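You operate a simulated robot arm through the tools that you are given. There is no shell and no other tool.

You are at the controls of a simulated robot arm. One attempt, no reset.

JOB
Close the warm pad mould, lock it and load it for the press.
Fine: lid on, both clamps locked, mould in the carriage's nest by a black handle, then the block that the chart names.

It is judged by the outcome, as a careful person would: the job done as asked, and still so three seconds after it is handed in. It fails if anything else is knocked over, pushed out of place, dropped, spilled or broken. A push-on lid holds only when it is set on centred and level and pressed home; a screw cap is set on level and turned clockwise until tight.

ROBOT AND FRAMES
A 6-joint arm with a two-finger gripper, fixed in place. Base frame: the origin is at the foot of the arm, x ahead of it, y to its left, z up; the work surface is at about z = 804. Readings come in mm, degrees, newtons and seconds.
Its first joint turns from -166.0 to 166.0 degrees. Payload 2.45 kg.
The tool frame sits at the grasp point between the pads (the TCP): z along the fingers, y along the line on which they close. The tips reach 20 mm beyond it. The gripper opens to 140 mm. The gripper's body begins 168 mm behind the TCP.
Orientation is that of the tool frame in the base frame, as a unit quaternion [w, x, y, z]. With the fingers straight down and closing along the base's y, the tool's x points along the base's -x, its y along +y and its z along -z.

CONTROLS
- The arm moves only by the tool servo_tool. Its argument "series" is a list of rows, each an object (a shift or turn left out is 0, a gripper value left out holds the last) with "rot": the turn, a rotation vector about the tool's x, y, z in rad, a list of three; "xyz": the shift along the tool's x, y, z in mm, a list of three; "jaw": the opening, from 0 (shut) to 1 (fully open). In form: [{"rot": [rx, ry, rz], "xyz": [dx, dy, dz], "jaw": jaw}, ...]. A call has 1 to 20 rows; each row shifts and turns the commanded pose from where the row before left it, along the tool's axes as they then stand. Rows are played at 5 a second. More than 50 mm and 8.6 degrees between two rows, or a gripper value outside its range, and nothing of the call is played. A pose out of reach is approached as far as the arm can. The call stops where the force on the tool passes 40 N (or 10 N more than at its start, if that is more) or the arm is blocked; 0.2 s more then pass. The fingers move at their own pace (about 45 mm/s each) and stop on an object; they squeeze with about 42 N. The grip force told is the motor's: it shows also when the fingers shut on nothing. Time passes only in rows, and 0.2 s behind the last, so rows that do not move let the fingers close. It gives the time, the measured TCP pose, the force on the tool (base axes), the opening and the grip force at its end, in the units of the frame above (readings bear some noise), with the torque about the TCP (base axes, N m) and any sound that the robot's microphone picked up, and new pictures: "pictures" is both (left out), scene, wrist or none.
- Cameras (640 x 400 px; columns grow to the right, rows downward): "scene" is fixed at [400.6, -499.1, 1554]; the picture's right is [0.97, -0.26, 0.00], its down [-0.15, -0.57, -0.80] and it looks along [0.21, 0.78, -0.59] (base axes); focal length 358 px, centre (320, 200). "wrist" rides on the gripper at [78, 11, -209] in the tool frame; the picture's right is [-0.14, 0.99, 0.00], its down [-0.92, -0.13, -0.37] and it looks along [-0.37, -0.05, 0.93] (tool axes); focal length 280 px, centre (320, 200). There is no depth. A picture from a camera that has moved, and an enlarged one, comes with that camera's place and axes in the base frame and with its lens.
- zoom(camera, box): a new picture of the part [left, top, right, bottom] of that camera's present view, enlarged. It takes no simulated time.
- hand_in(): hands the job in; it is judged then, once.

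Places have to be worked out from the pictures, the camera data and where the tool is seen. Open the gripper and draw the arm clear of the work before you hand the job in, unless the task says otherwise.

The tools are called after "Request:" as name(argument=value, ...) on one line, values as JSON. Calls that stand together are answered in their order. servo_tool: Moves the arm, as the interface text tells. Its arguments: {"type":"object","properties":{"series":{"type":"array","items":{"type":"object","properties":{"rot":{"type":"array","items":{"type":"number"}},"xyz":{"type":"array","items":{"type":"number"}},"jaw":{"type":"number"}}}},"pictures":{"type":"string","enum":["both","scene","wrist","none"]}},"required":["series"]} The other tools are called the same way: zoom (camera, box) takes an enlarged picture of a part of a camera's view; hand_in () hands the job in.

At the start:

```text
time_s: 0.0
position: [502.5, 514.4, 1113.8]
ee_rot: [-0.001, -0.001, 1.0, 0.0]
ft_force: [-0.2, 0.2, -0.3]
wrist_torque: [0.04, 0.02, 0.03]
finger_gap: 140.0
grasp_force: 0.2
```

scene: 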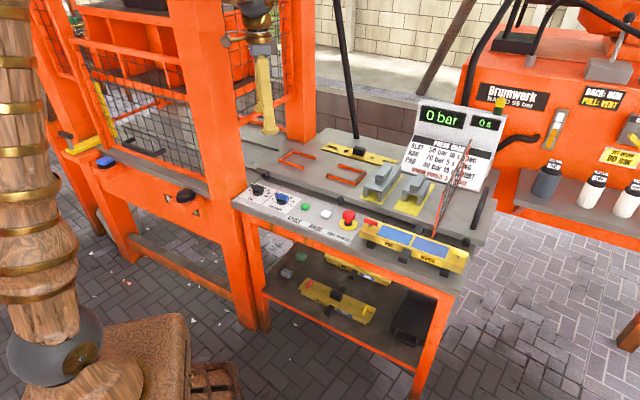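
wrist: 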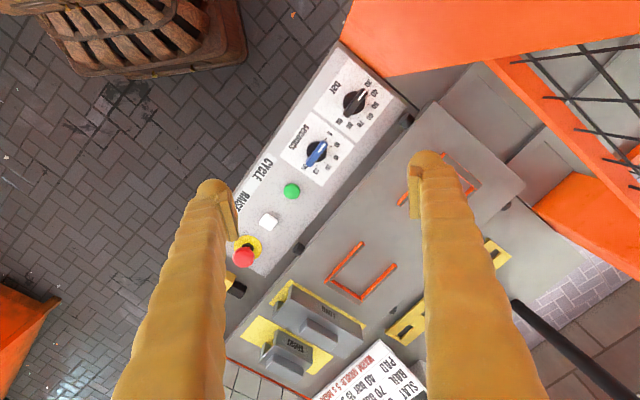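

The pictures show a press bench with a chart, blocks, orange outlines, yellow moulds. I look closer at the parts before moving.

Request:
zoom(camera="scene", box=[400, 90, 520, 165])

Request:
zoom(camera="scene", box=[230, 130, 390, 230])

Request:
zoom(camera="scene", box=[340, 150, 500, 250])

Request:
zoom(camera="scene", box=[260, 220, 480, 357])

Request:
zoom(camera="scene", box=[480, 70, 640, 230])

Request:
zoom(camera="scene", box=[40, 60, 320, 235])

Request:
zoom(camera="wrist", box=[220, 230, 540, 400])

Request:
zoom(camera="wrist", box=[220, 60, 540, 260])

```text
5.33 times, centred on (460, 128) of scene
camera zoom: at [400.6, -499.1, 1554.0], right [0.97, -0.26, 0.0], down [-0.15, -0.57, -0.8], along [0.21, 0.78, -0.59], focal length 1911 px, centre (-427, 587)
```

zoom: 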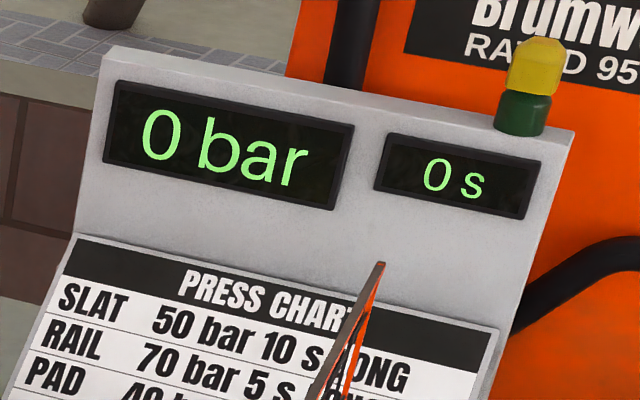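

```text
4.00 times, centred on (310, 180) of scene
camera zoom: at [400.6, -499.1, 1554.0], right [0.97, -0.26, 0.0], down [-0.15, -0.57, -0.8], along [0.21, 0.78, -0.59], focal length 1433 px, centre (360, 280)
```

zoom: 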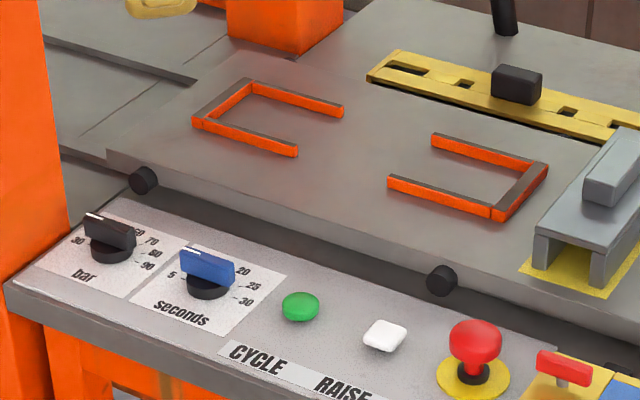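

```text
4.00 times, centred on (420, 200) of scene
camera zoom: at [400.6, -499.1, 1554.0], right [0.97, -0.26, 0.0], down [-0.15, -0.57, -0.8], along [0.21, 0.78, -0.59], focal length 1433 px, centre (-80, 200)
```

zoom: 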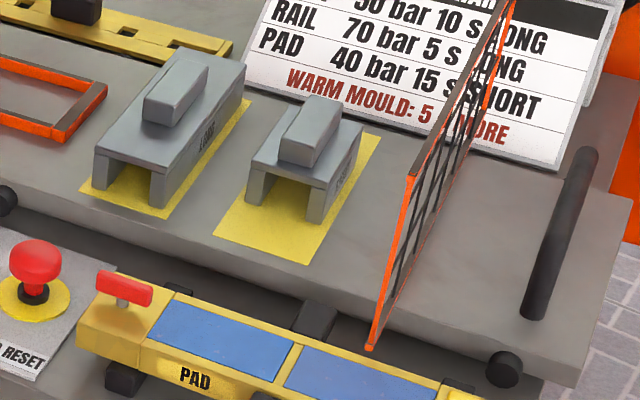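

```text
2.91 times, centred on (370, 288) of scene
camera zoom: at [400.6, -499.1, 1554.0], right [0.97, -0.26, 0.0], down [-0.15, -0.57, -0.8], along [0.21, 0.78, -0.59], focal length 1042 px, centre (174, -58)
```

zoom: 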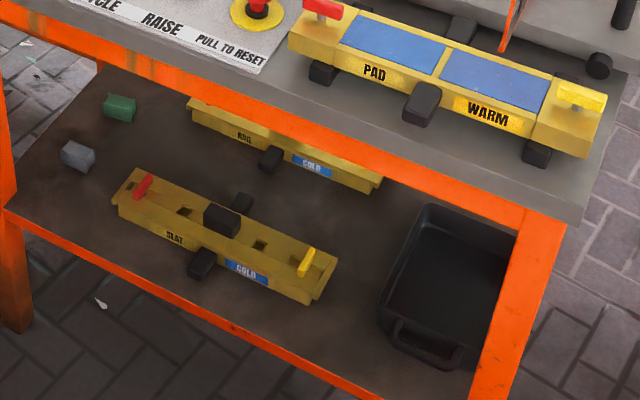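

```text
2.50 times, centred on (560, 150) of scene
camera zoom: at [400.6, -499.1, 1554.0], right [0.97, -0.26, 0.0], down [-0.15, -0.57, -0.8], along [0.21, 0.78, -0.59], focal length 896 px, centre (-280, 325)
```

zoom: 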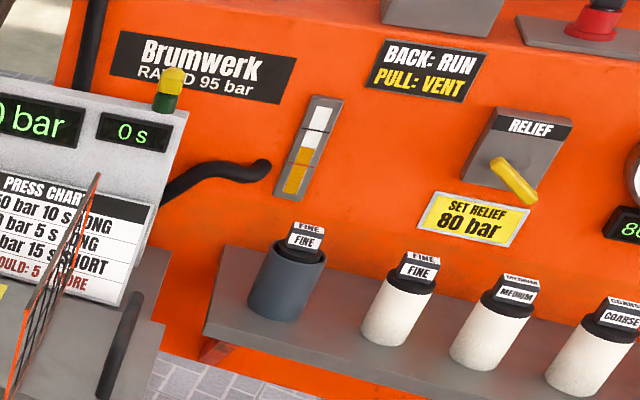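

```text
2.29 times, centred on (180, 148) of scene
camera zoom: at [400.6, -499.1, 1554.0], right [0.97, -0.26, 0.0], down [-0.15, -0.57, -0.8], along [0.21, 0.78, -0.59], focal length 819 px, centre (640, 320)
```

zoom: 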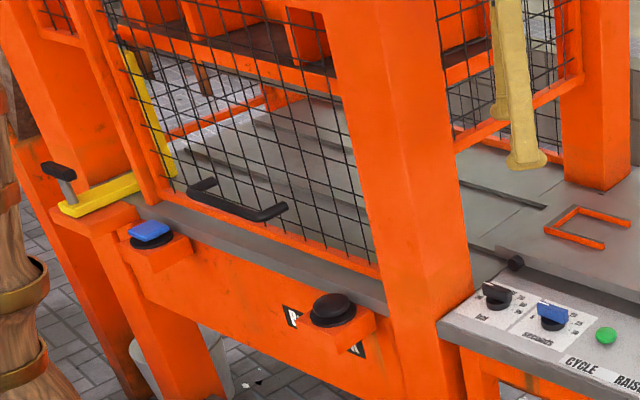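

```text
2.00 times, centred on (380, 315) of wrist
camera zoom: at [424.0, 525.2, 1322.9], right [0.14, 0.99, 0.0], down [0.92, -0.13, 0.37], along [0.37, -0.05, -0.93], focal length 561 px, centre (200, -30)
```

zoom: 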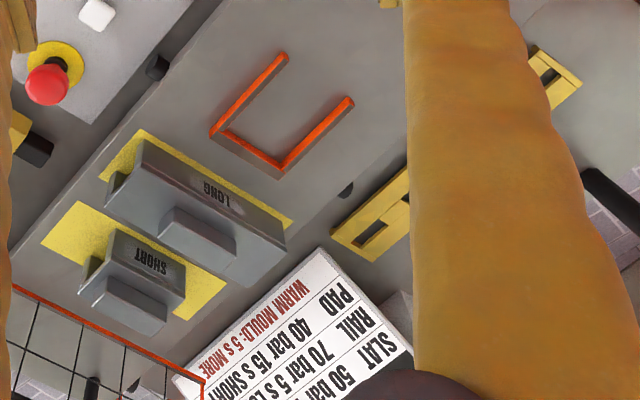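

```text
2.00 times, centred on (380, 160) of wrist
camera zoom: at [424.0, 525.2, 1322.9], right [0.14, 0.99, 0.0], down [0.92, -0.13, 0.37], along [0.37, -0.05, -0.93], focal length 561 px, centre (200, 280)
```

zoom: 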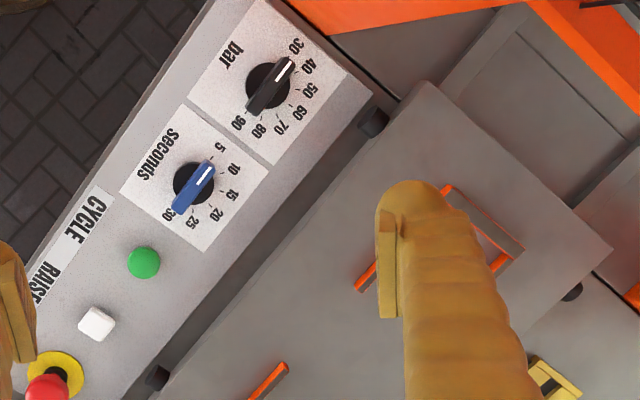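

The chart reads PAD → SHORT block (the PAD row shows "40 bar 15 s SHORT"). The bench runs at about -45° in the base frame; I turn the tool to match it and move over the carriage at height to look at the nest, lid and blocks.

Request:
servo_tool(series=[{"rot": [0, 0, -0.1309]}, {"rot": [0, 0, -0.1309]}, {"rot": [0, 0, -0.1309]}, {"rot": [0, 0, -0.1309]}, {"rot": [0, 0, -0.1309]}, {"rot": [0, 0, -0.1309]}, {"xyz": [-34.5, -21.5, 0]}, {"xyz": [-34.5, -21.5, 0]}, {"xyz": [-34.5, -21.5, 0]}, {"xyz": [-34.5, -21.5, 0]}, {"xyz": [-34.5, -21.5, 0]}, {}])

```text
time_s: 2.6
position: [697.3, 559.8, 1113.5]
ee_rot: [0.0, -0.383, 0.924, 0.0]
ft_force: [0.7, 0.3, -0.1]
wrist_torque: [-0.01, 0.01, -0.02]
finger_gap: 139.8
grasp_force: 0.0
camera wrist: at [634.0, 512.6, 1323.2], right [-0.6, 0.8, 0.0], down [0.74, 0.56, 0.37], along [0.29, 0.22, -0.93], focal length 280 px, centre (320, 200)
```

scene: 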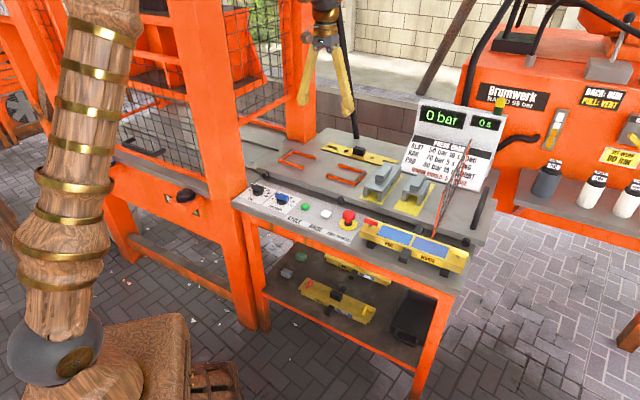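
wrist: 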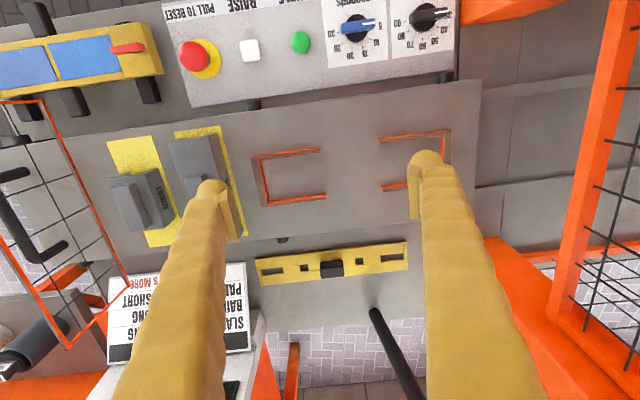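

The lid lies on the shelf behind the carriage. I zoom in for its details, the blocks, and the pad mould.

Request:
zoom(camera="wrist", box=[240, 130, 430, 290])

Request:
zoom(camera="wrist", box=[80, 110, 260, 260])

Request:
zoom(camera="wrist", box=[0, 0, 260, 150])

Request:
zoom(camera="wrist", box=[240, 230, 420, 300])

Request:
zoom(camera="scene", box=[350, 205, 480, 285])

Request:
zoom(camera="scene", box=[290, 245, 400, 335])

Request:
zoom(camera="scene", box=[280, 60, 440, 180])

```text
2.50 times, centred on (335, 210) of wrist
camera zoom: at [634.0, 512.6, 1323.2], right [-0.6, 0.8, 0.0], down [0.74, 0.56, 0.37], along [0.29, 0.22, -0.93], focal length 701 px, centre (282, 175)
```

zoom: 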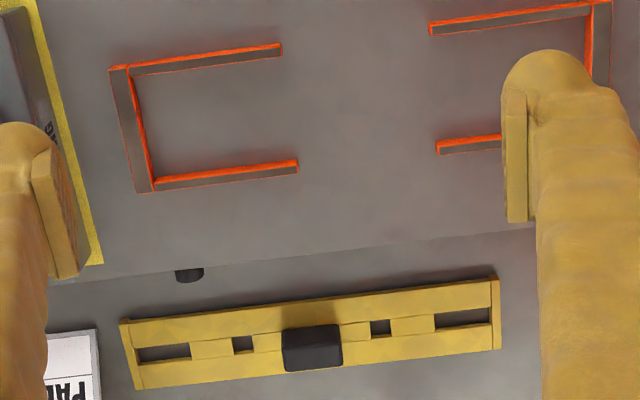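

```text
2.67 times, centred on (170, 185) of wrist
camera zoom: at [634.0, 512.6, 1323.2], right [-0.6, 0.8, 0.0], down [0.74, 0.56, 0.37], along [0.29, 0.22, -0.93], focal length 748 px, centre (720, 240)
```

zoom: 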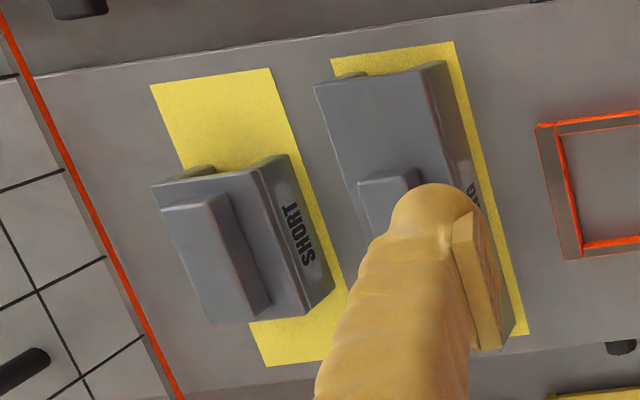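

```text
2.46 times, centred on (130, 75) of wrist
camera zoom: at [634.0, 512.6, 1323.2], right [-0.6, 0.8, 0.0], down [0.74, 0.56, 0.37], along [0.29, 0.22, -0.93], focal length 690 px, centre (788, 508)
```

zoom: 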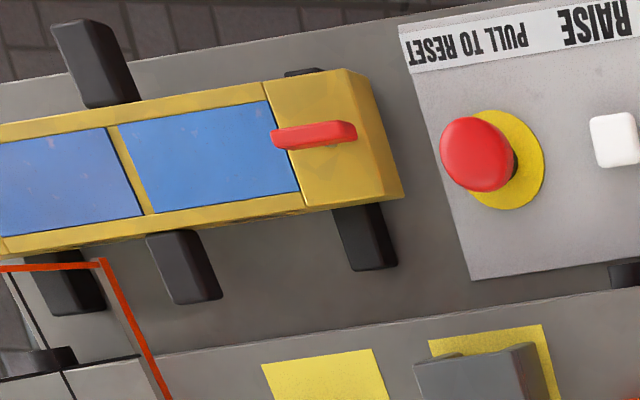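

```text
3.56 times, centred on (330, 265) of wrist
camera zoom: at [634.0, 512.6, 1323.2], right [-0.6, 0.8, 0.0], down [0.74, 0.56, 0.37], along [0.29, 0.22, -0.93], focal length 997 px, centre (284, -31)
```

zoom: 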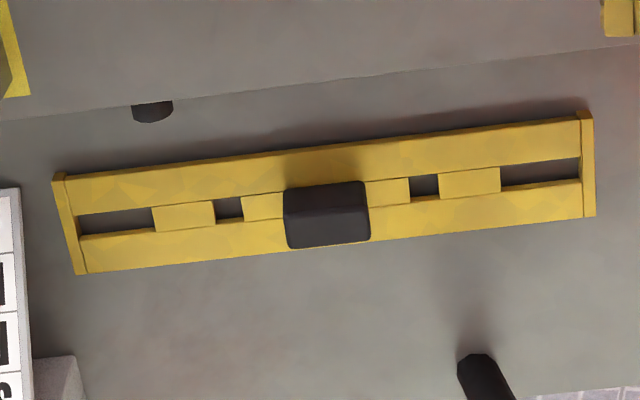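

```text
4.92 times, centred on (415, 245) of scene
camera zoom: at [400.6, -499.1, 1554.0], right [0.97, -0.26, 0.0], down [-0.15, -0.57, -0.8], along [0.21, 0.78, -0.59], focal length 1764 px, centre (-148, -22)
```

zoom: 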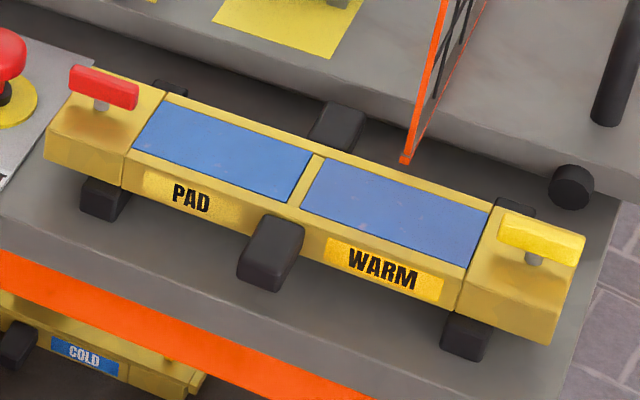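

```text
4.44 times, centred on (345, 290) of scene
camera zoom: at [400.6, -499.1, 1554.0], right [0.97, -0.26, 0.0], down [-0.15, -0.57, -0.8], along [0.21, 0.78, -0.59], focal length 1592 px, centre (209, -200)
```

zoom: 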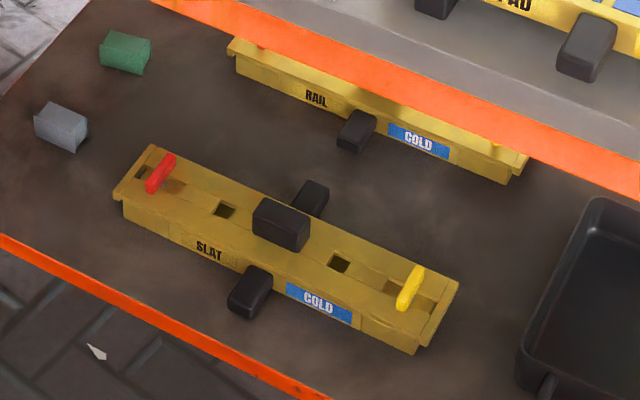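

```text
3.33 times, centred on (360, 120) of scene
camera zoom: at [400.6, -499.1, 1554.0], right [0.97, -0.26, 0.0], down [-0.15, -0.57, -0.8], along [0.21, 0.78, -0.59], focal length 1194 px, centre (187, 467)
```

zoom: 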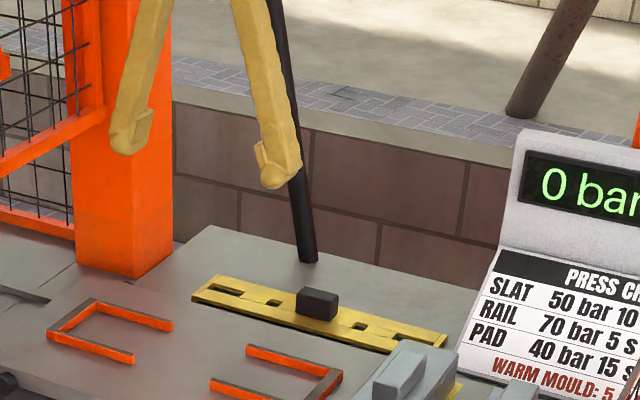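

The lid's end slots fit the T-handles (which lie lengthwise when open, crosswise when locked, like the SLAT mould). The lid sits near (891,736), about 1155 mm out, so I need a tilted tool; I lean the tool outward 40° and move above it to test reach.

Request:
servo_tool(series=[{"rot": [0, -0.14, 0]}, {"rot": [0, -0.14, 0]}, {"rot": [0, -0.14, 0]}, {"rot": [0, -0.14, 0]}, {"rot": [0, -0.14, 0]}, {"xyz": [-12.3, -1.6, 35.4]}, {"xyz": [-12.3, -1.6, 35.4]}, {"xyz": [-12.3, -1.6, 35.4]}, {"xyz": [-12.3, -1.6, 35.4]}, {"xyz": [-12.3, -1.6, 35.4]}, {"xyz": [-12.3, -1.6, 35.4]}, {"xyz": [-12.3, -1.6, 35.4]}, {"xyz": [-12.3, -1.6, 35.4]}, {}, {}])

```text
time_s: 5.8
position: [893.3, 732.7, 958.3]
ee_rot: [0.316, -0.361, 0.867, 0.132]
ft_force: [-0.3, -1.0, 0.1]
wrist_torque: [-0.02, 0.0, 0.01]
finger_gap: 140.2
grasp_force: 0.2
camera wrist: at [747.6, 602.2, 1068.4], right [-0.63, 0.77, 0.09], down [0.42, 0.24, 0.88], along [0.66, 0.59, -0.48], focal length 280 px, centre (320, 200)
```

scene: 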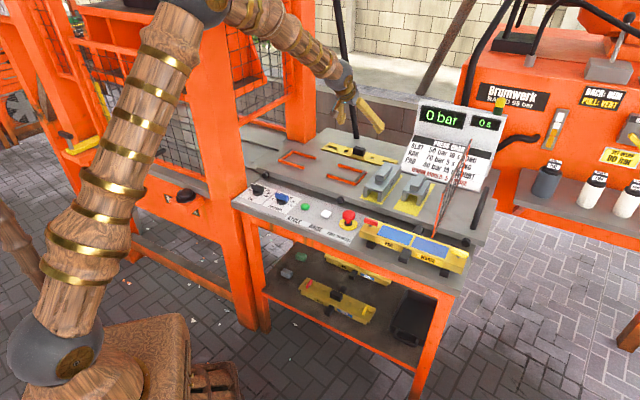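
wrist: 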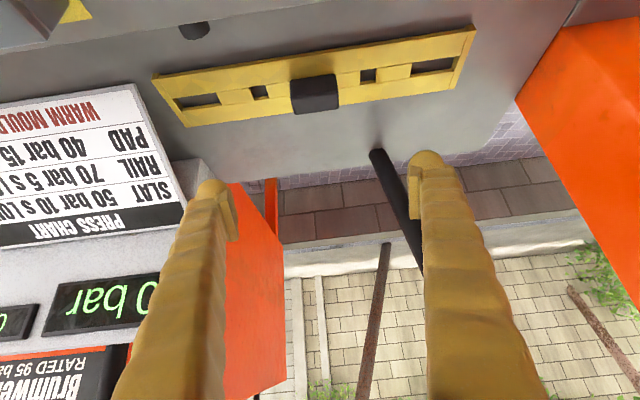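

The arm reaches here with a 40° lean. I zoom on the lid handle to fix its position from this view.

Request:
zoom(camera="wrist", box=[240, 40, 400, 140])

Request:
zoom(camera="scene", box=[310, 80, 430, 175])

```text
4.00 times, centred on (320, 90) of wrist
camera zoom: at [747.6, 602.2, 1068.4], right [-0.63, 0.77, 0.09], down [0.42, 0.24, 0.88], along [0.66, 0.59, -0.48], focal length 1122 px, centre (320, 640)
```

zoom: 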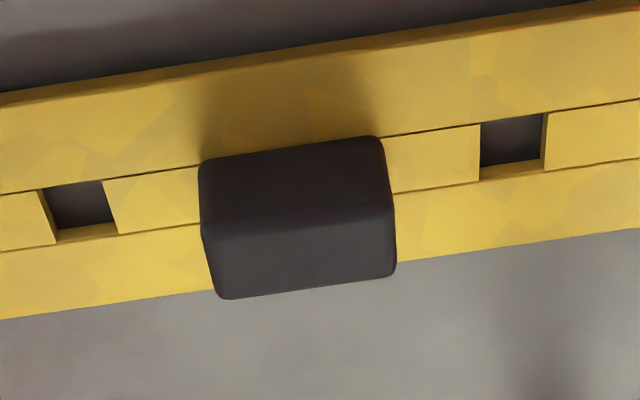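

```text
4.21 times, centred on (370, 128) of scene
camera zoom: at [400.6, -499.1, 1554.0], right [0.97, -0.26, 0.0], down [-0.15, -0.57, -0.8], along [0.21, 0.78, -0.59], focal length 1509 px, centre (110, 505)
```

zoom: 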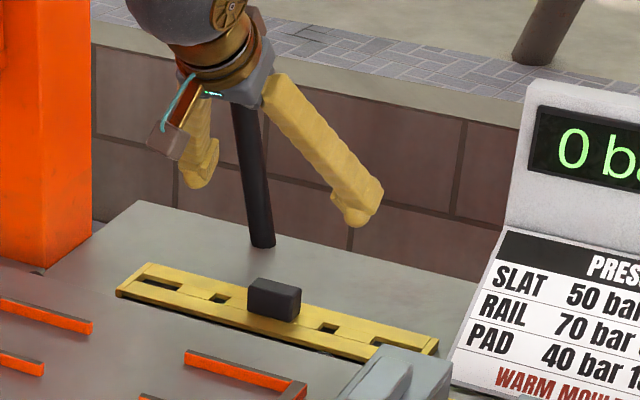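

Handle ends span about 48 mm, depth 20 mm, top at about z 850, centred near (893,739). I descend to just above grip height, staying open, and look again.

Request:
servo_tool(series=[{"xyz": [17.8, 1.5, 23.5]}, {"xyz": [17.8, 1.5, 23.5]}, {"xyz": [17.8, 1.5, 23.5]}, {}, {}])

Request:
zoom(camera="scene", box=[310, 80, 430, 175])

Request:
zoom(camera="wrist", box=[160, 60, 480, 260])

```text
time_s: 7.0
position: [892.9, 741.0, 872.0]
ee_rot: [0.316, -0.36, 0.868, 0.131]
ft_force: [0.5, 0.0, 0.0]
wrist_torque: [0.01, 0.02, 0.0]
finger_gap: 139.6
grasp_force: 0.0
camera wrist: at [745.6, 610.2, 983.7], right [-0.63, 0.77, 0.09], down [0.42, 0.24, 0.88], along [0.66, 0.59, -0.48], focal length 280 px, centre (320, 200)
```

scene: 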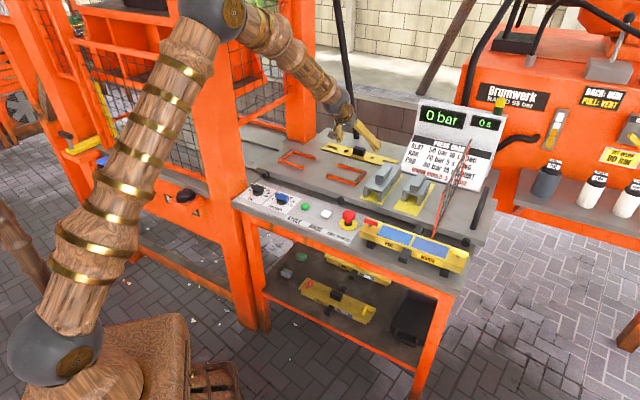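
wrist: 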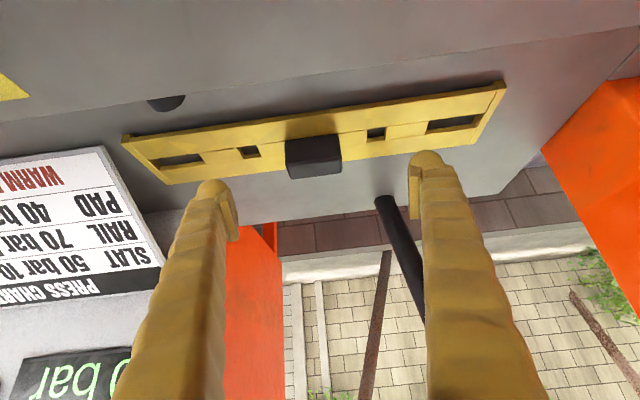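

```text
4.21 times, centred on (370, 128) of scene
camera zoom: at [400.6, -499.1, 1554.0], right [0.97, -0.26, 0.0], down [-0.15, -0.57, -0.8], along [0.21, 0.78, -0.59], focal length 1509 px, centre (110, 505)
```

zoom: 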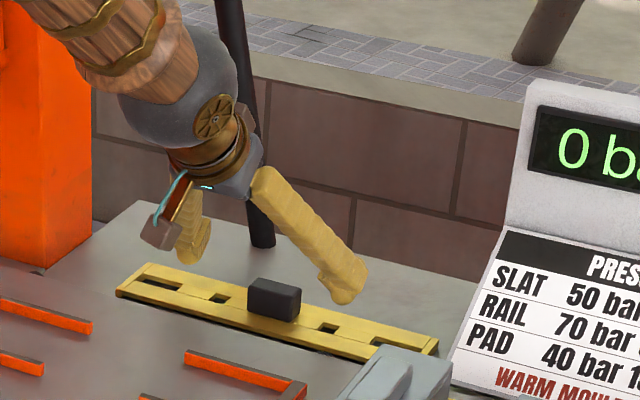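

```text
2.00 times, centred on (320, 160) of wrist
camera zoom: at [745.6, 610.2, 983.7], right [-0.63, 0.77, 0.09], down [0.42, 0.24, 0.88], along [0.66, 0.59, -0.48], focal length 561 px, centre (320, 280)
```

zoom: 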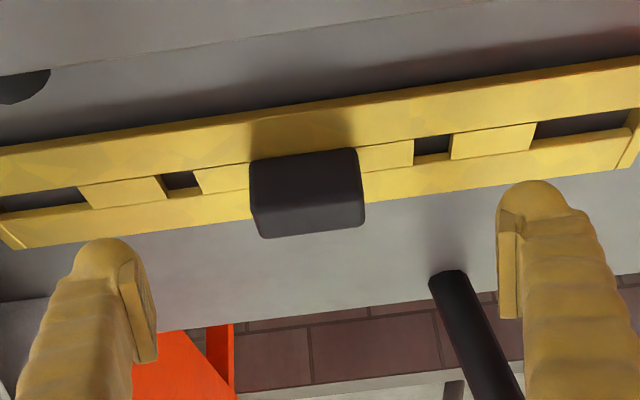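

The fingers straddle the handle. I zoom more tightly to pin down handle height before the final descent.

Request:
zoom(camera="wrist", box=[260, 110, 380, 200])

```text
4.44 times, centred on (320, 155) of wrist
camera zoom: at [745.6, 610.2, 983.7], right [-0.63, 0.77, 0.09], down [0.42, 0.24, 0.88], along [0.66, 0.59, -0.48], focal length 1246 px, centre (320, 400)
```

zoom: 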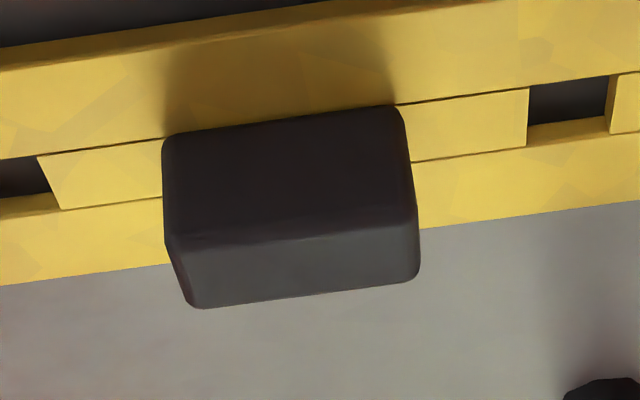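

Triangulating the two views gives handle front face at d≈1155, centre ≈(902,747), top ≈841, plate ≈813. I move to TCP ≈(902,747,846) and close.

Request:
servo_tool(series=[{"xyz": [4.2, -0.9, 13.45]}, {"xyz": [4.2, -0.9, 13.45]}, {}])

Request:
zoom(camera="wrist", box=[160, 80, 480, 280])

Request:
zoom(camera="scene", box=[310, 90, 430, 170])

```text
time_s: 7.8
position: [901.2, 747.6, 843.8]
ee_rot: [0.316, -0.359, 0.868, 0.131]
ft_force: [0.6, 0.4, 1.0]
wrist_torque: [0.0, 0.01, 0.01]
finger_gap: 140.0
grasp_force: 0.0
camera wrist: at [755.2, 617.3, 955.2], right [-0.63, 0.77, 0.09], down [0.42, 0.24, 0.88], along [0.66, 0.59, -0.48], focal length 280 px, centre (320, 200)
```

scene: 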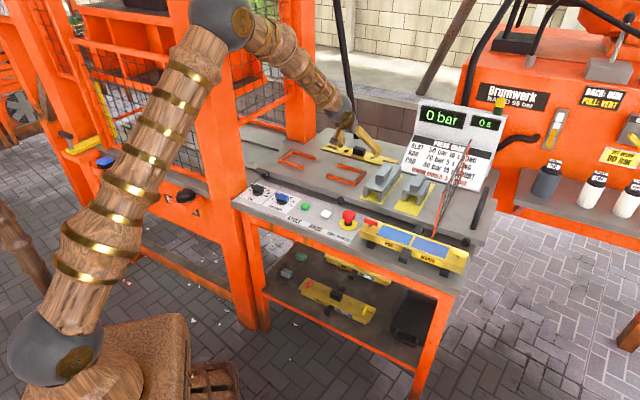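
wrist: 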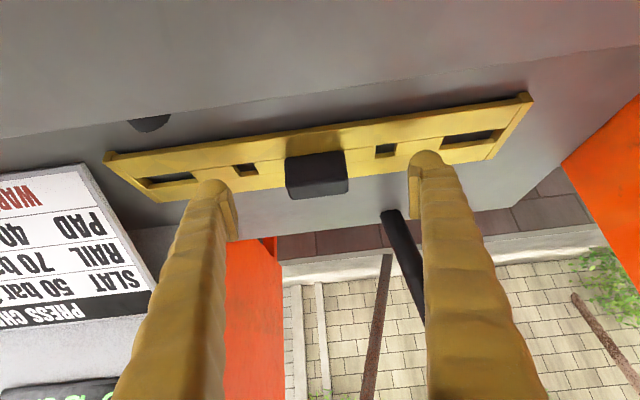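

```text
2.00 times, centred on (320, 180) of wrist
camera zoom: at [755.2, 617.3, 955.2], right [-0.63, 0.77, 0.09], down [0.42, 0.24, 0.88], along [0.66, 0.59, -0.48], focal length 561 px, centre (320, 240)
```

zoom: 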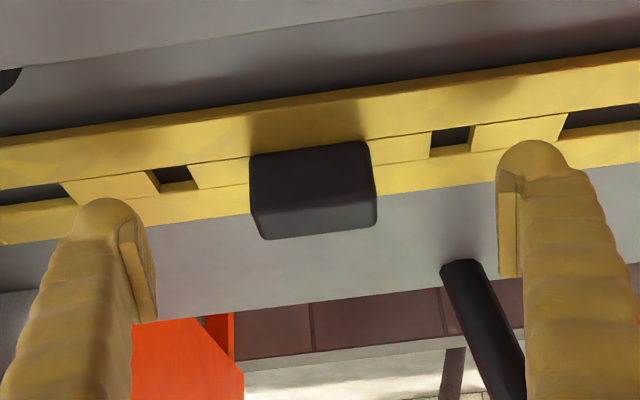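

```text
5.00 times, centred on (370, 130) of scene
camera zoom: at [400.6, -499.1, 1554.0], right [0.97, -0.26, 0.0], down [-0.15, -0.57, -0.8], along [0.21, 0.78, -0.59], focal length 1791 px, centre (70, 550)
```

zoom: 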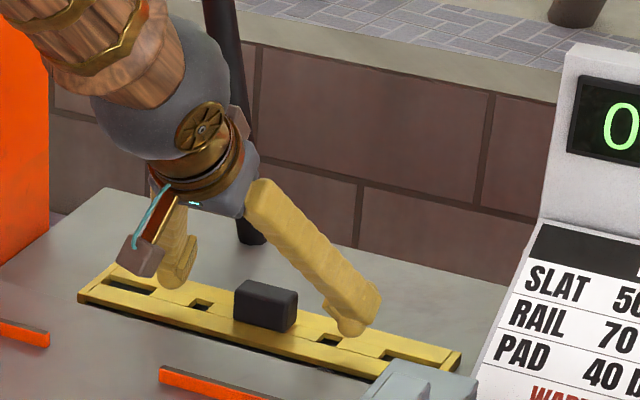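

Consistent with the estimate (handle centre d≈1166, TCP d=1166, no contact force). I close the jaws on the handle's ends.

Request:
servo_tool(series=[{"jaw": 0.2}, {"jaw": 0.2}, {"jaw": 0.2}, {"jaw": 0.2}, {"jaw": 0.0}, {"jaw": 0.0}, {"jaw": 0.0}, {"jaw": 0.0}, {"jaw": 0.0}])

Request:
zoom(camera="wrist", box=[160, 80, 480, 280])

```text
time_s: 9.8
position: [900.3, 748.3, 844.0]
ee_rot: [0.317, -0.36, 0.868, 0.131]
ft_force: [1.0, -0.9, 0.3]
wrist_torque: [0.03, 0.06, -0.04]
finger_gap: 49.1
grasp_force: 41.7
camera wrist: at [755.2, 617.3, 955.3], right [-0.63, 0.77, 0.09], down [0.42, 0.24, 0.88], along [0.66, 0.59, -0.48], focal length 280 px, centre (320, 200)
```

scene: 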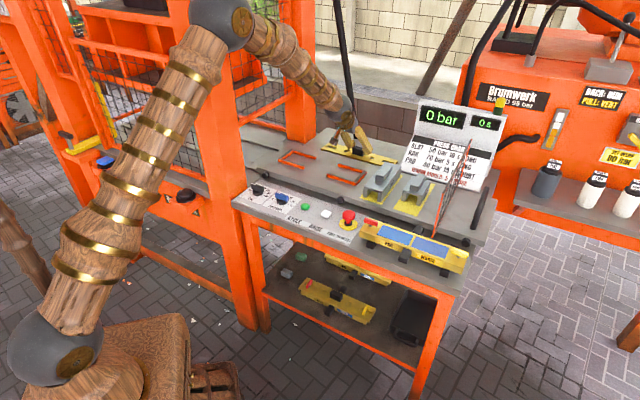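
wrist: 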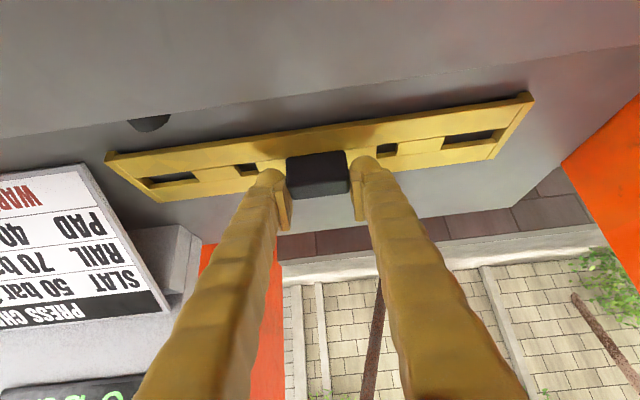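

```text
2.00 times, centred on (320, 180) of wrist
camera zoom: at [755.2, 617.3, 955.3], right [-0.63, 0.77, 0.09], down [0.42, 0.24, 0.88], along [0.66, 0.59, -0.48], focal length 561 px, centre (320, 240)
```

zoom: 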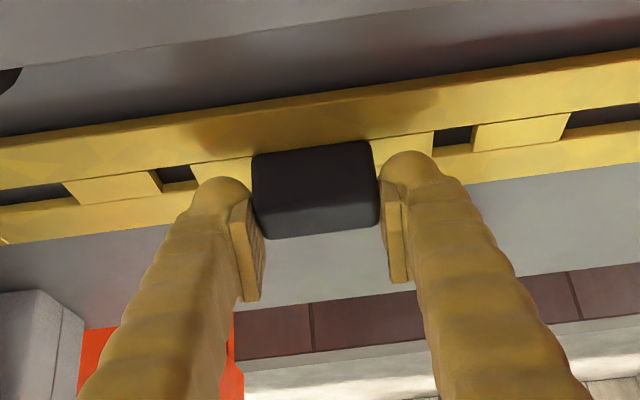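

Gripped at 49 mm with full force. I lift the lid 30 mm straight up and check that it comes level.

Request:
servo_tool(series=[{"xyz": [-6.44, 0, -7.65]}, {"xyz": [-6.44, 0, -7.65]}, {"xyz": [-6.44, 0, -7.65]}, {}, {}])

Request:
zoom(camera="scene", box=[310, 90, 430, 170])

```text
time_s: 11.0
position: [900.4, 747.7, 876.2]
ee_rot: [0.316, -0.361, 0.868, 0.132]
ft_force: [0.2, 0.4, -4.4]
wrist_torque: [0.02, 0.01, 0.01]
finger_gap: 48.9
grasp_force: 41.6
camera wrist: at [754.8, 616.6, 986.0], right [-0.63, 0.77, 0.09], down [0.42, 0.24, 0.88], along [0.66, 0.59, -0.48], focal length 280 px, centre (320, 200)
```

scene: 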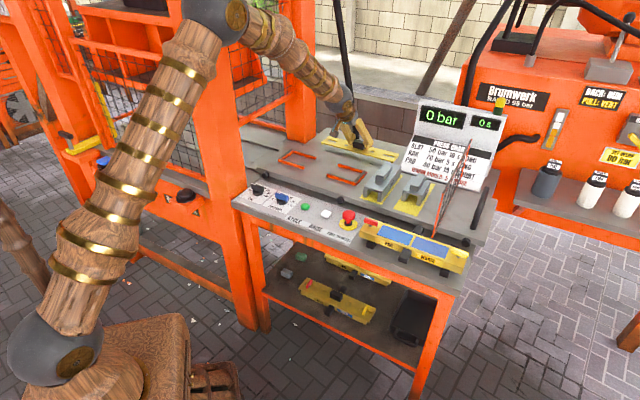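
wrist: 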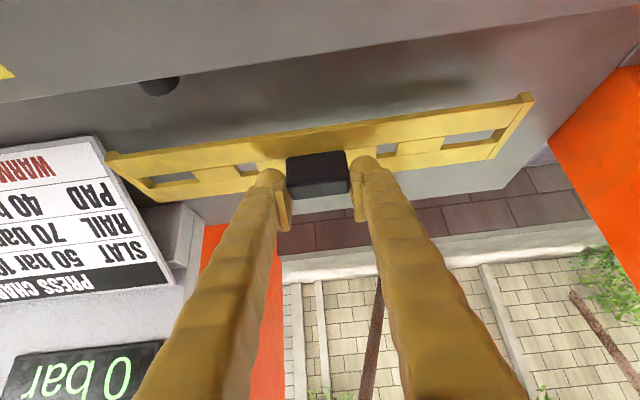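

```text
5.00 times, centred on (370, 130) of scene
camera zoom: at [400.6, -499.1, 1554.0], right [0.97, -0.26, 0.0], down [-0.15, -0.57, -0.8], along [0.21, 0.78, -0.59], focal length 1791 px, centre (70, 550)
```

zoom: 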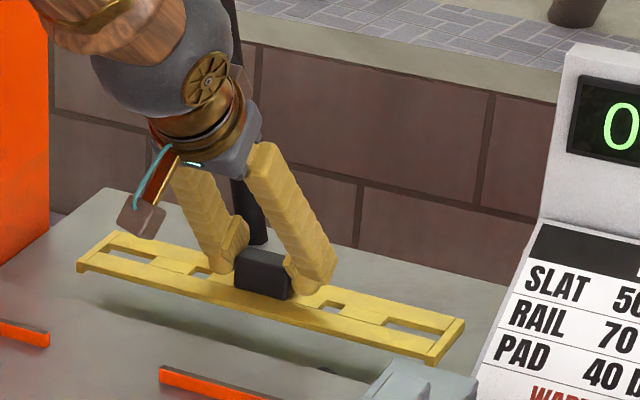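

The lid hangs level (4.4 N). I lift it further and draw it back inward and up, clear of the display panel and the mesh guard (top about z 1004).

Request:
servo_tool(series=[{"xyz": [-11.9, 0, -14.2]}, {"xyz": [-11.9, 0, -14.2]}, {"xyz": [-11.9, 0, -14.2]}, {"xyz": [-11.9, 0, -14.2]}, {"xyz": [7.7, 0, -25.4]}, {"xyz": [7.7, 0, -25.4]}, {"xyz": [7.7, 0, -25.4]}, {"xyz": [7.7, 0, -25.4]}, {"xyz": [7.7, 0, -25.4]}, {"xyz": [7.7, 0, -25.4]}, {"xyz": [7.7, 0, -25.4]}, {"xyz": [7.7, 0, -25.4]}, {"xyz": [7.7, 0, -25.4]}, {}])

```text
time_s: 14.0
position: [758.6, 604.3, 1080.2]
ee_rot: [0.316, -0.36, 0.868, 0.131]
ft_force: [-0.7, 0.1, -4.4]
wrist_torque: [0.01, -0.06, -0.02]
finger_gap: 49.1
grasp_force: 41.7
camera wrist: at [613.2, 474.3, 1190.9], right [-0.63, 0.77, 0.09], down [0.42, 0.24, 0.88], along [0.66, 0.59, -0.48], focal length 280 px, centre (320, 200)
```

scene: 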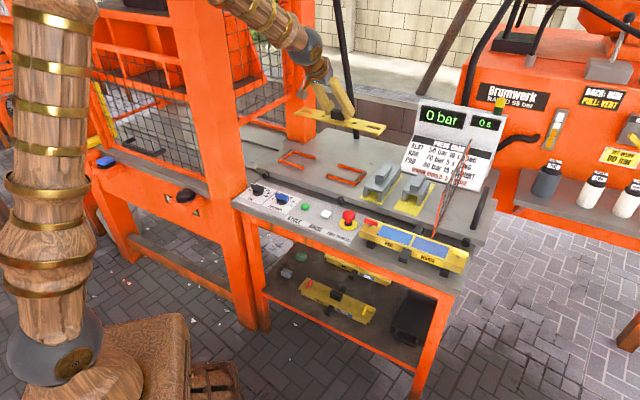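
wrist: 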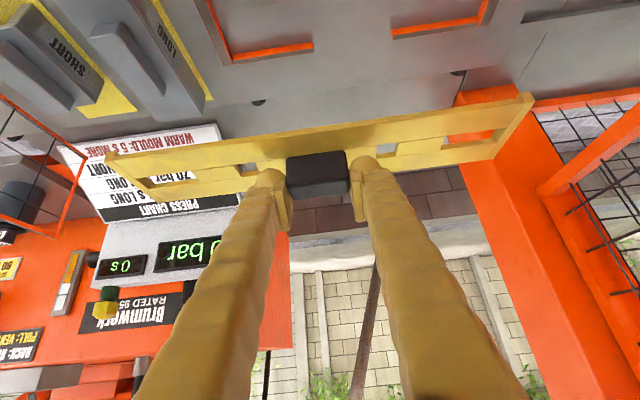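

Lid steady in the grip. I carry it at this height to just in front of the mould (s≈484, d≈700).

Request:
servo_tool(series=[{"xyz": [12.6, -23.4, -10.6]}, {"xyz": [12.6, -23.4, -10.6]}, {"xyz": [12.6, -23.4, -10.6]}, {"xyz": [12.6, -23.4, -10.6]}, {"xyz": [12.6, -23.4, -10.6]}, {"xyz": [12.6, -23.4, -10.6]}, {"xyz": [12.6, -23.4, -10.6]}, {"xyz": [12.6, -23.4, -10.6]}, {"xyz": [12.6, -23.4, -10.6]}, {"xyz": [12.6, -23.4, -10.6]}, {"xyz": [12.6, -23.4, -10.6]}, {"xyz": [12.6, -23.4, -10.6]}, {"xyz": [12.6, -23.4, -10.6]}, {"xyz": [12.6, -23.4, -10.6]}, {"xyz": [12.6, -23.4, -10.6]}, {"xyz": [12.6, -23.4, -10.6]}, {}])

Request:
zoom(camera="scene", box=[330, 130, 510, 280])

```text
time_s: 17.6
position: [837.4, 156.1, 1077.0]
ee_rot: [0.316, -0.36, 0.868, 0.131]
ft_force: [-0.1, 0.7, -4.2]
wrist_torque: [0.01, -0.02, 0.02]
finger_gap: 48.9
grasp_force: 42.3
camera wrist: at [690.9, 25.3, 1188.5], right [-0.63, 0.77, 0.09], down [0.42, 0.24, 0.88], along [0.66, 0.59, -0.48], focal length 280 px, centre (320, 200)
```

scene: 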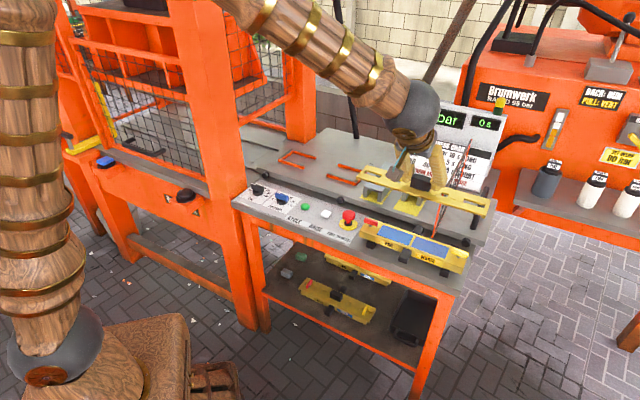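
wrist: 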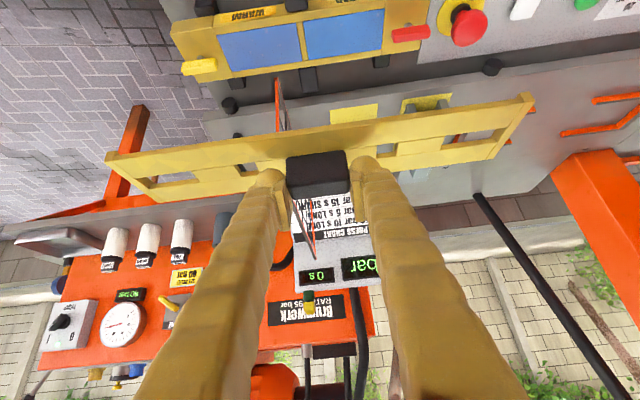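

```text
2.67 times, centred on (420, 205) of scene
camera zoom: at [400.6, -499.1, 1554.0], right [0.97, -0.26, 0.0], down [-0.15, -0.57, -0.8], along [0.21, 0.78, -0.59], focal length 955 px, centre (53, 187)
```

zoom: 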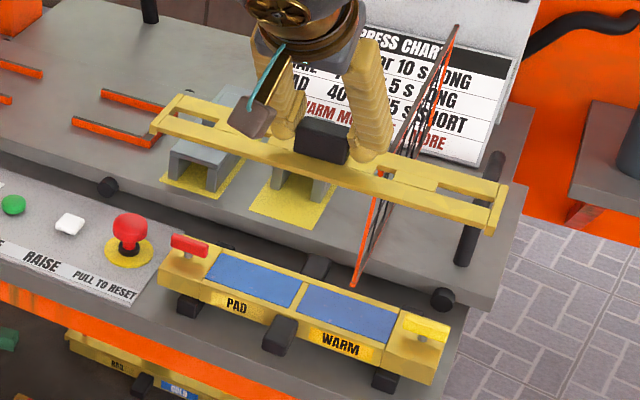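

Both clamps and the mould are visible from the wrist camera. I zoom to measure them against the lid's slots.

Request:
zoom(camera="wrist", box=[160, 0, 460, 110])

Request:
zoom(camera="wrist", box=[90, 80, 330, 220])

Request:
zoom(camera="wrist", box=[310, 80, 550, 220])

Request:
zoom(camera="scene", box=[350, 205, 480, 285])

```text
2.13 times, centred on (310, 55) of wrist
camera zoom: at [690.9, 25.3, 1188.5], right [-0.63, 0.77, 0.09], down [0.42, 0.24, 0.88], along [0.66, 0.59, -0.48], focal length 598 px, centre (341, 509)
```

zoom: 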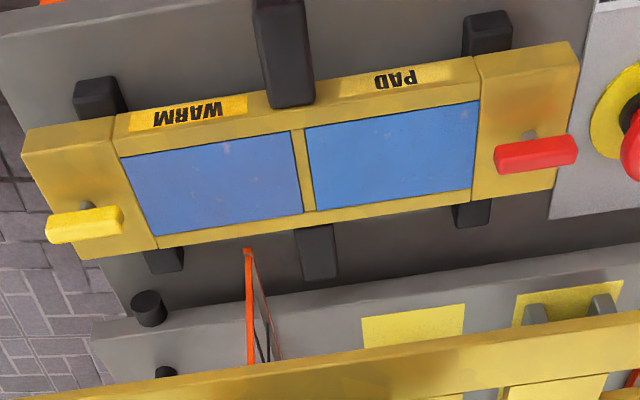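

```text
2.67 times, centred on (210, 150) of wrist
camera zoom: at [690.9, 25.3, 1188.5], right [-0.63, 0.77, 0.09], down [0.42, 0.24, 0.88], along [0.66, 0.59, -0.48], focal length 748 px, centre (613, 333)
```

zoom: 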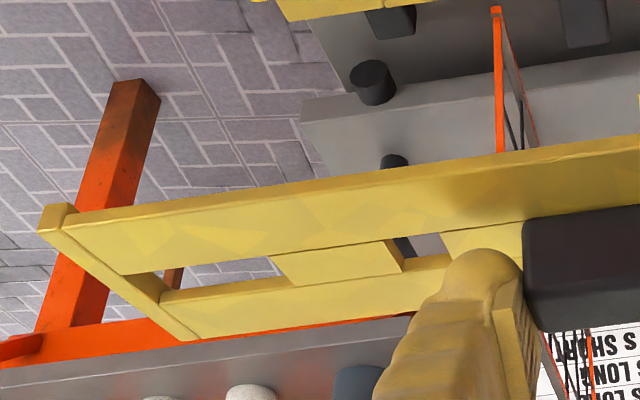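

```text
2.67 times, centred on (430, 150) of wrist
camera zoom: at [690.9, 25.3, 1188.5], right [-0.63, 0.77, 0.09], down [0.42, 0.24, 0.88], along [0.66, 0.59, -0.48], focal length 748 px, centre (27, 333)
```

zoom: 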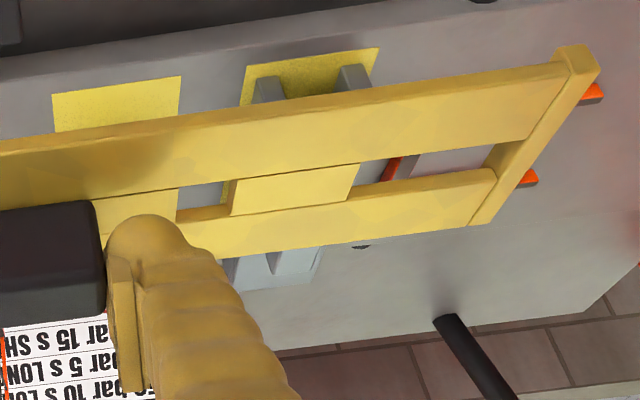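

```text
4.92 times, centred on (415, 245) of scene
camera zoom: at [400.6, -499.1, 1554.0], right [0.97, -0.26, 0.0], down [-0.15, -0.57, -0.8], along [0.21, 0.78, -0.59], focal length 1764 px, centre (-148, -22)
```

zoom: 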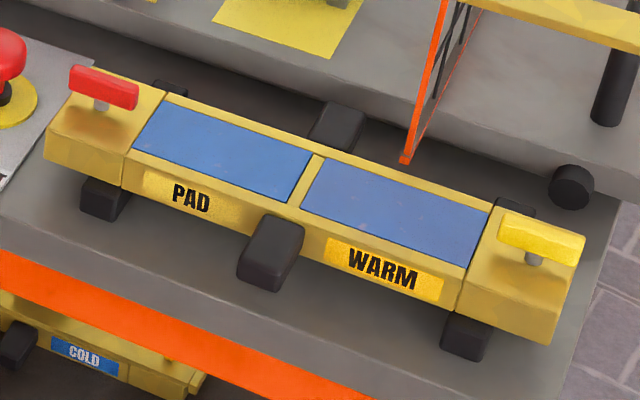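

From the wrist view T centres are at about (s 354,d 720) and (s 613,d 719) on the bench axes, and the lid's slots match at 259 mm spacing and yaw. I lower the lid in front of the guard, then shift over the mould, keeping about 35 mm above the T-bars.

Request:
servo_tool(series=[{"xyz": [16.4, -0.6, 19.4]}, {"xyz": [16.4, -0.6, 19.4]}, {"xyz": [16.4, -0.6, 19.4]}, {"xyz": [16.4, -0.6, 19.4]}, {"xyz": [16.4, -0.6, 19.4]}, {"xyz": [-7.2, 0, 6.1]}, {"xyz": [-7.2, 0, 6.1]}, {}, {}])

Request:
zoom(camera="scene", box=[340, 170, 500, 290])

Request:
zoom(camera="wrist", box=[90, 60, 330, 210])

Request:
zoom(camera="wrist", box=[310, 60, 550, 210])

```text
time_s: 19.6
position: [852.9, 166.1, 951.0]
ee_rot: [0.316, -0.36, 0.868, 0.131]
ft_force: [0.4, -0.5, -3.3]
wrist_torque: [0.02, 0.0, 0.03]
finger_gap: 49.1
grasp_force: 42.2
camera wrist: at [707.3, 35.8, 1062.1], right [-0.63, 0.77, 0.09], down [0.42, 0.24, 0.88], along [0.66, 0.59, -0.48], focal length 280 px, centre (320, 200)
```

scene: 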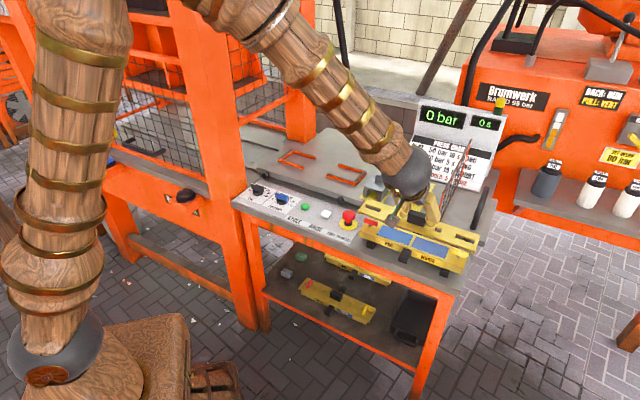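
wrist: 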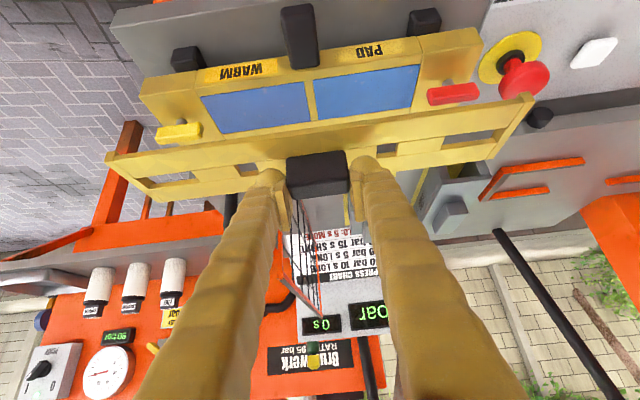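

```text
3.33 times, centred on (420, 230) of scene
camera zoom: at [400.6, -499.1, 1554.0], right [0.97, -0.26, 0.0], down [-0.15, -0.57, -0.8], along [0.21, 0.78, -0.59], focal length 1194 px, centre (-13, 100)
```

zoom: 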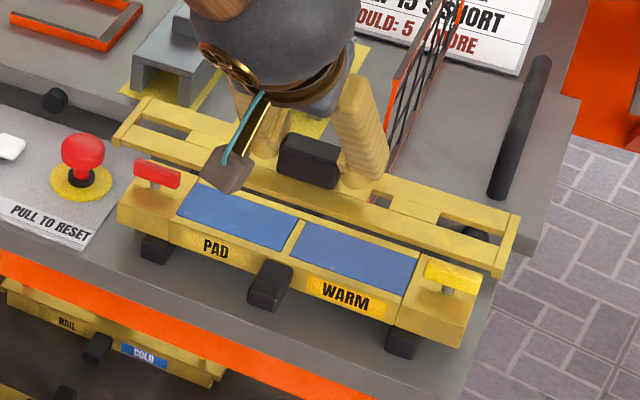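

```text
2.67 times, centred on (210, 135) of wrist
camera zoom: at [707.3, 35.8, 1062.1], right [-0.63, 0.77, 0.09], down [0.42, 0.24, 0.88], along [0.66, 0.59, -0.48], focal length 748 px, centre (613, 373)
```

zoom: 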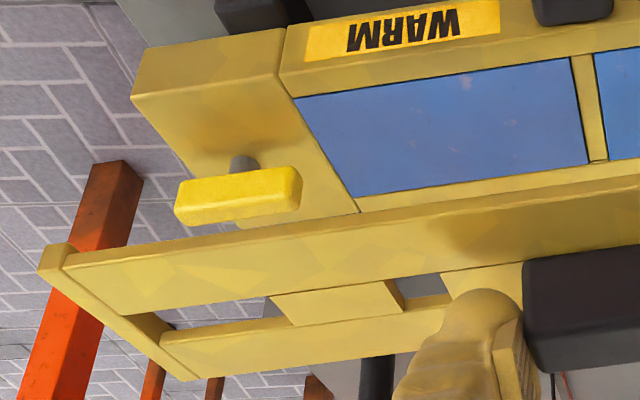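

```text
2.67 times, centred on (430, 135) of wrist
camera zoom: at [707.3, 35.8, 1062.1], right [-0.63, 0.77, 0.09], down [0.42, 0.24, 0.88], along [0.66, 0.59, -0.48], focal length 748 px, centre (27, 373)
```

zoom: 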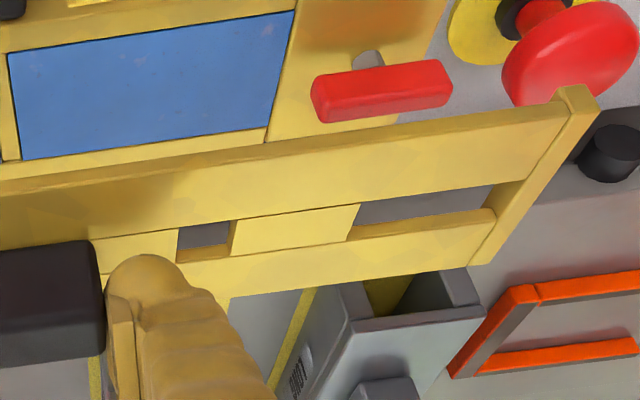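

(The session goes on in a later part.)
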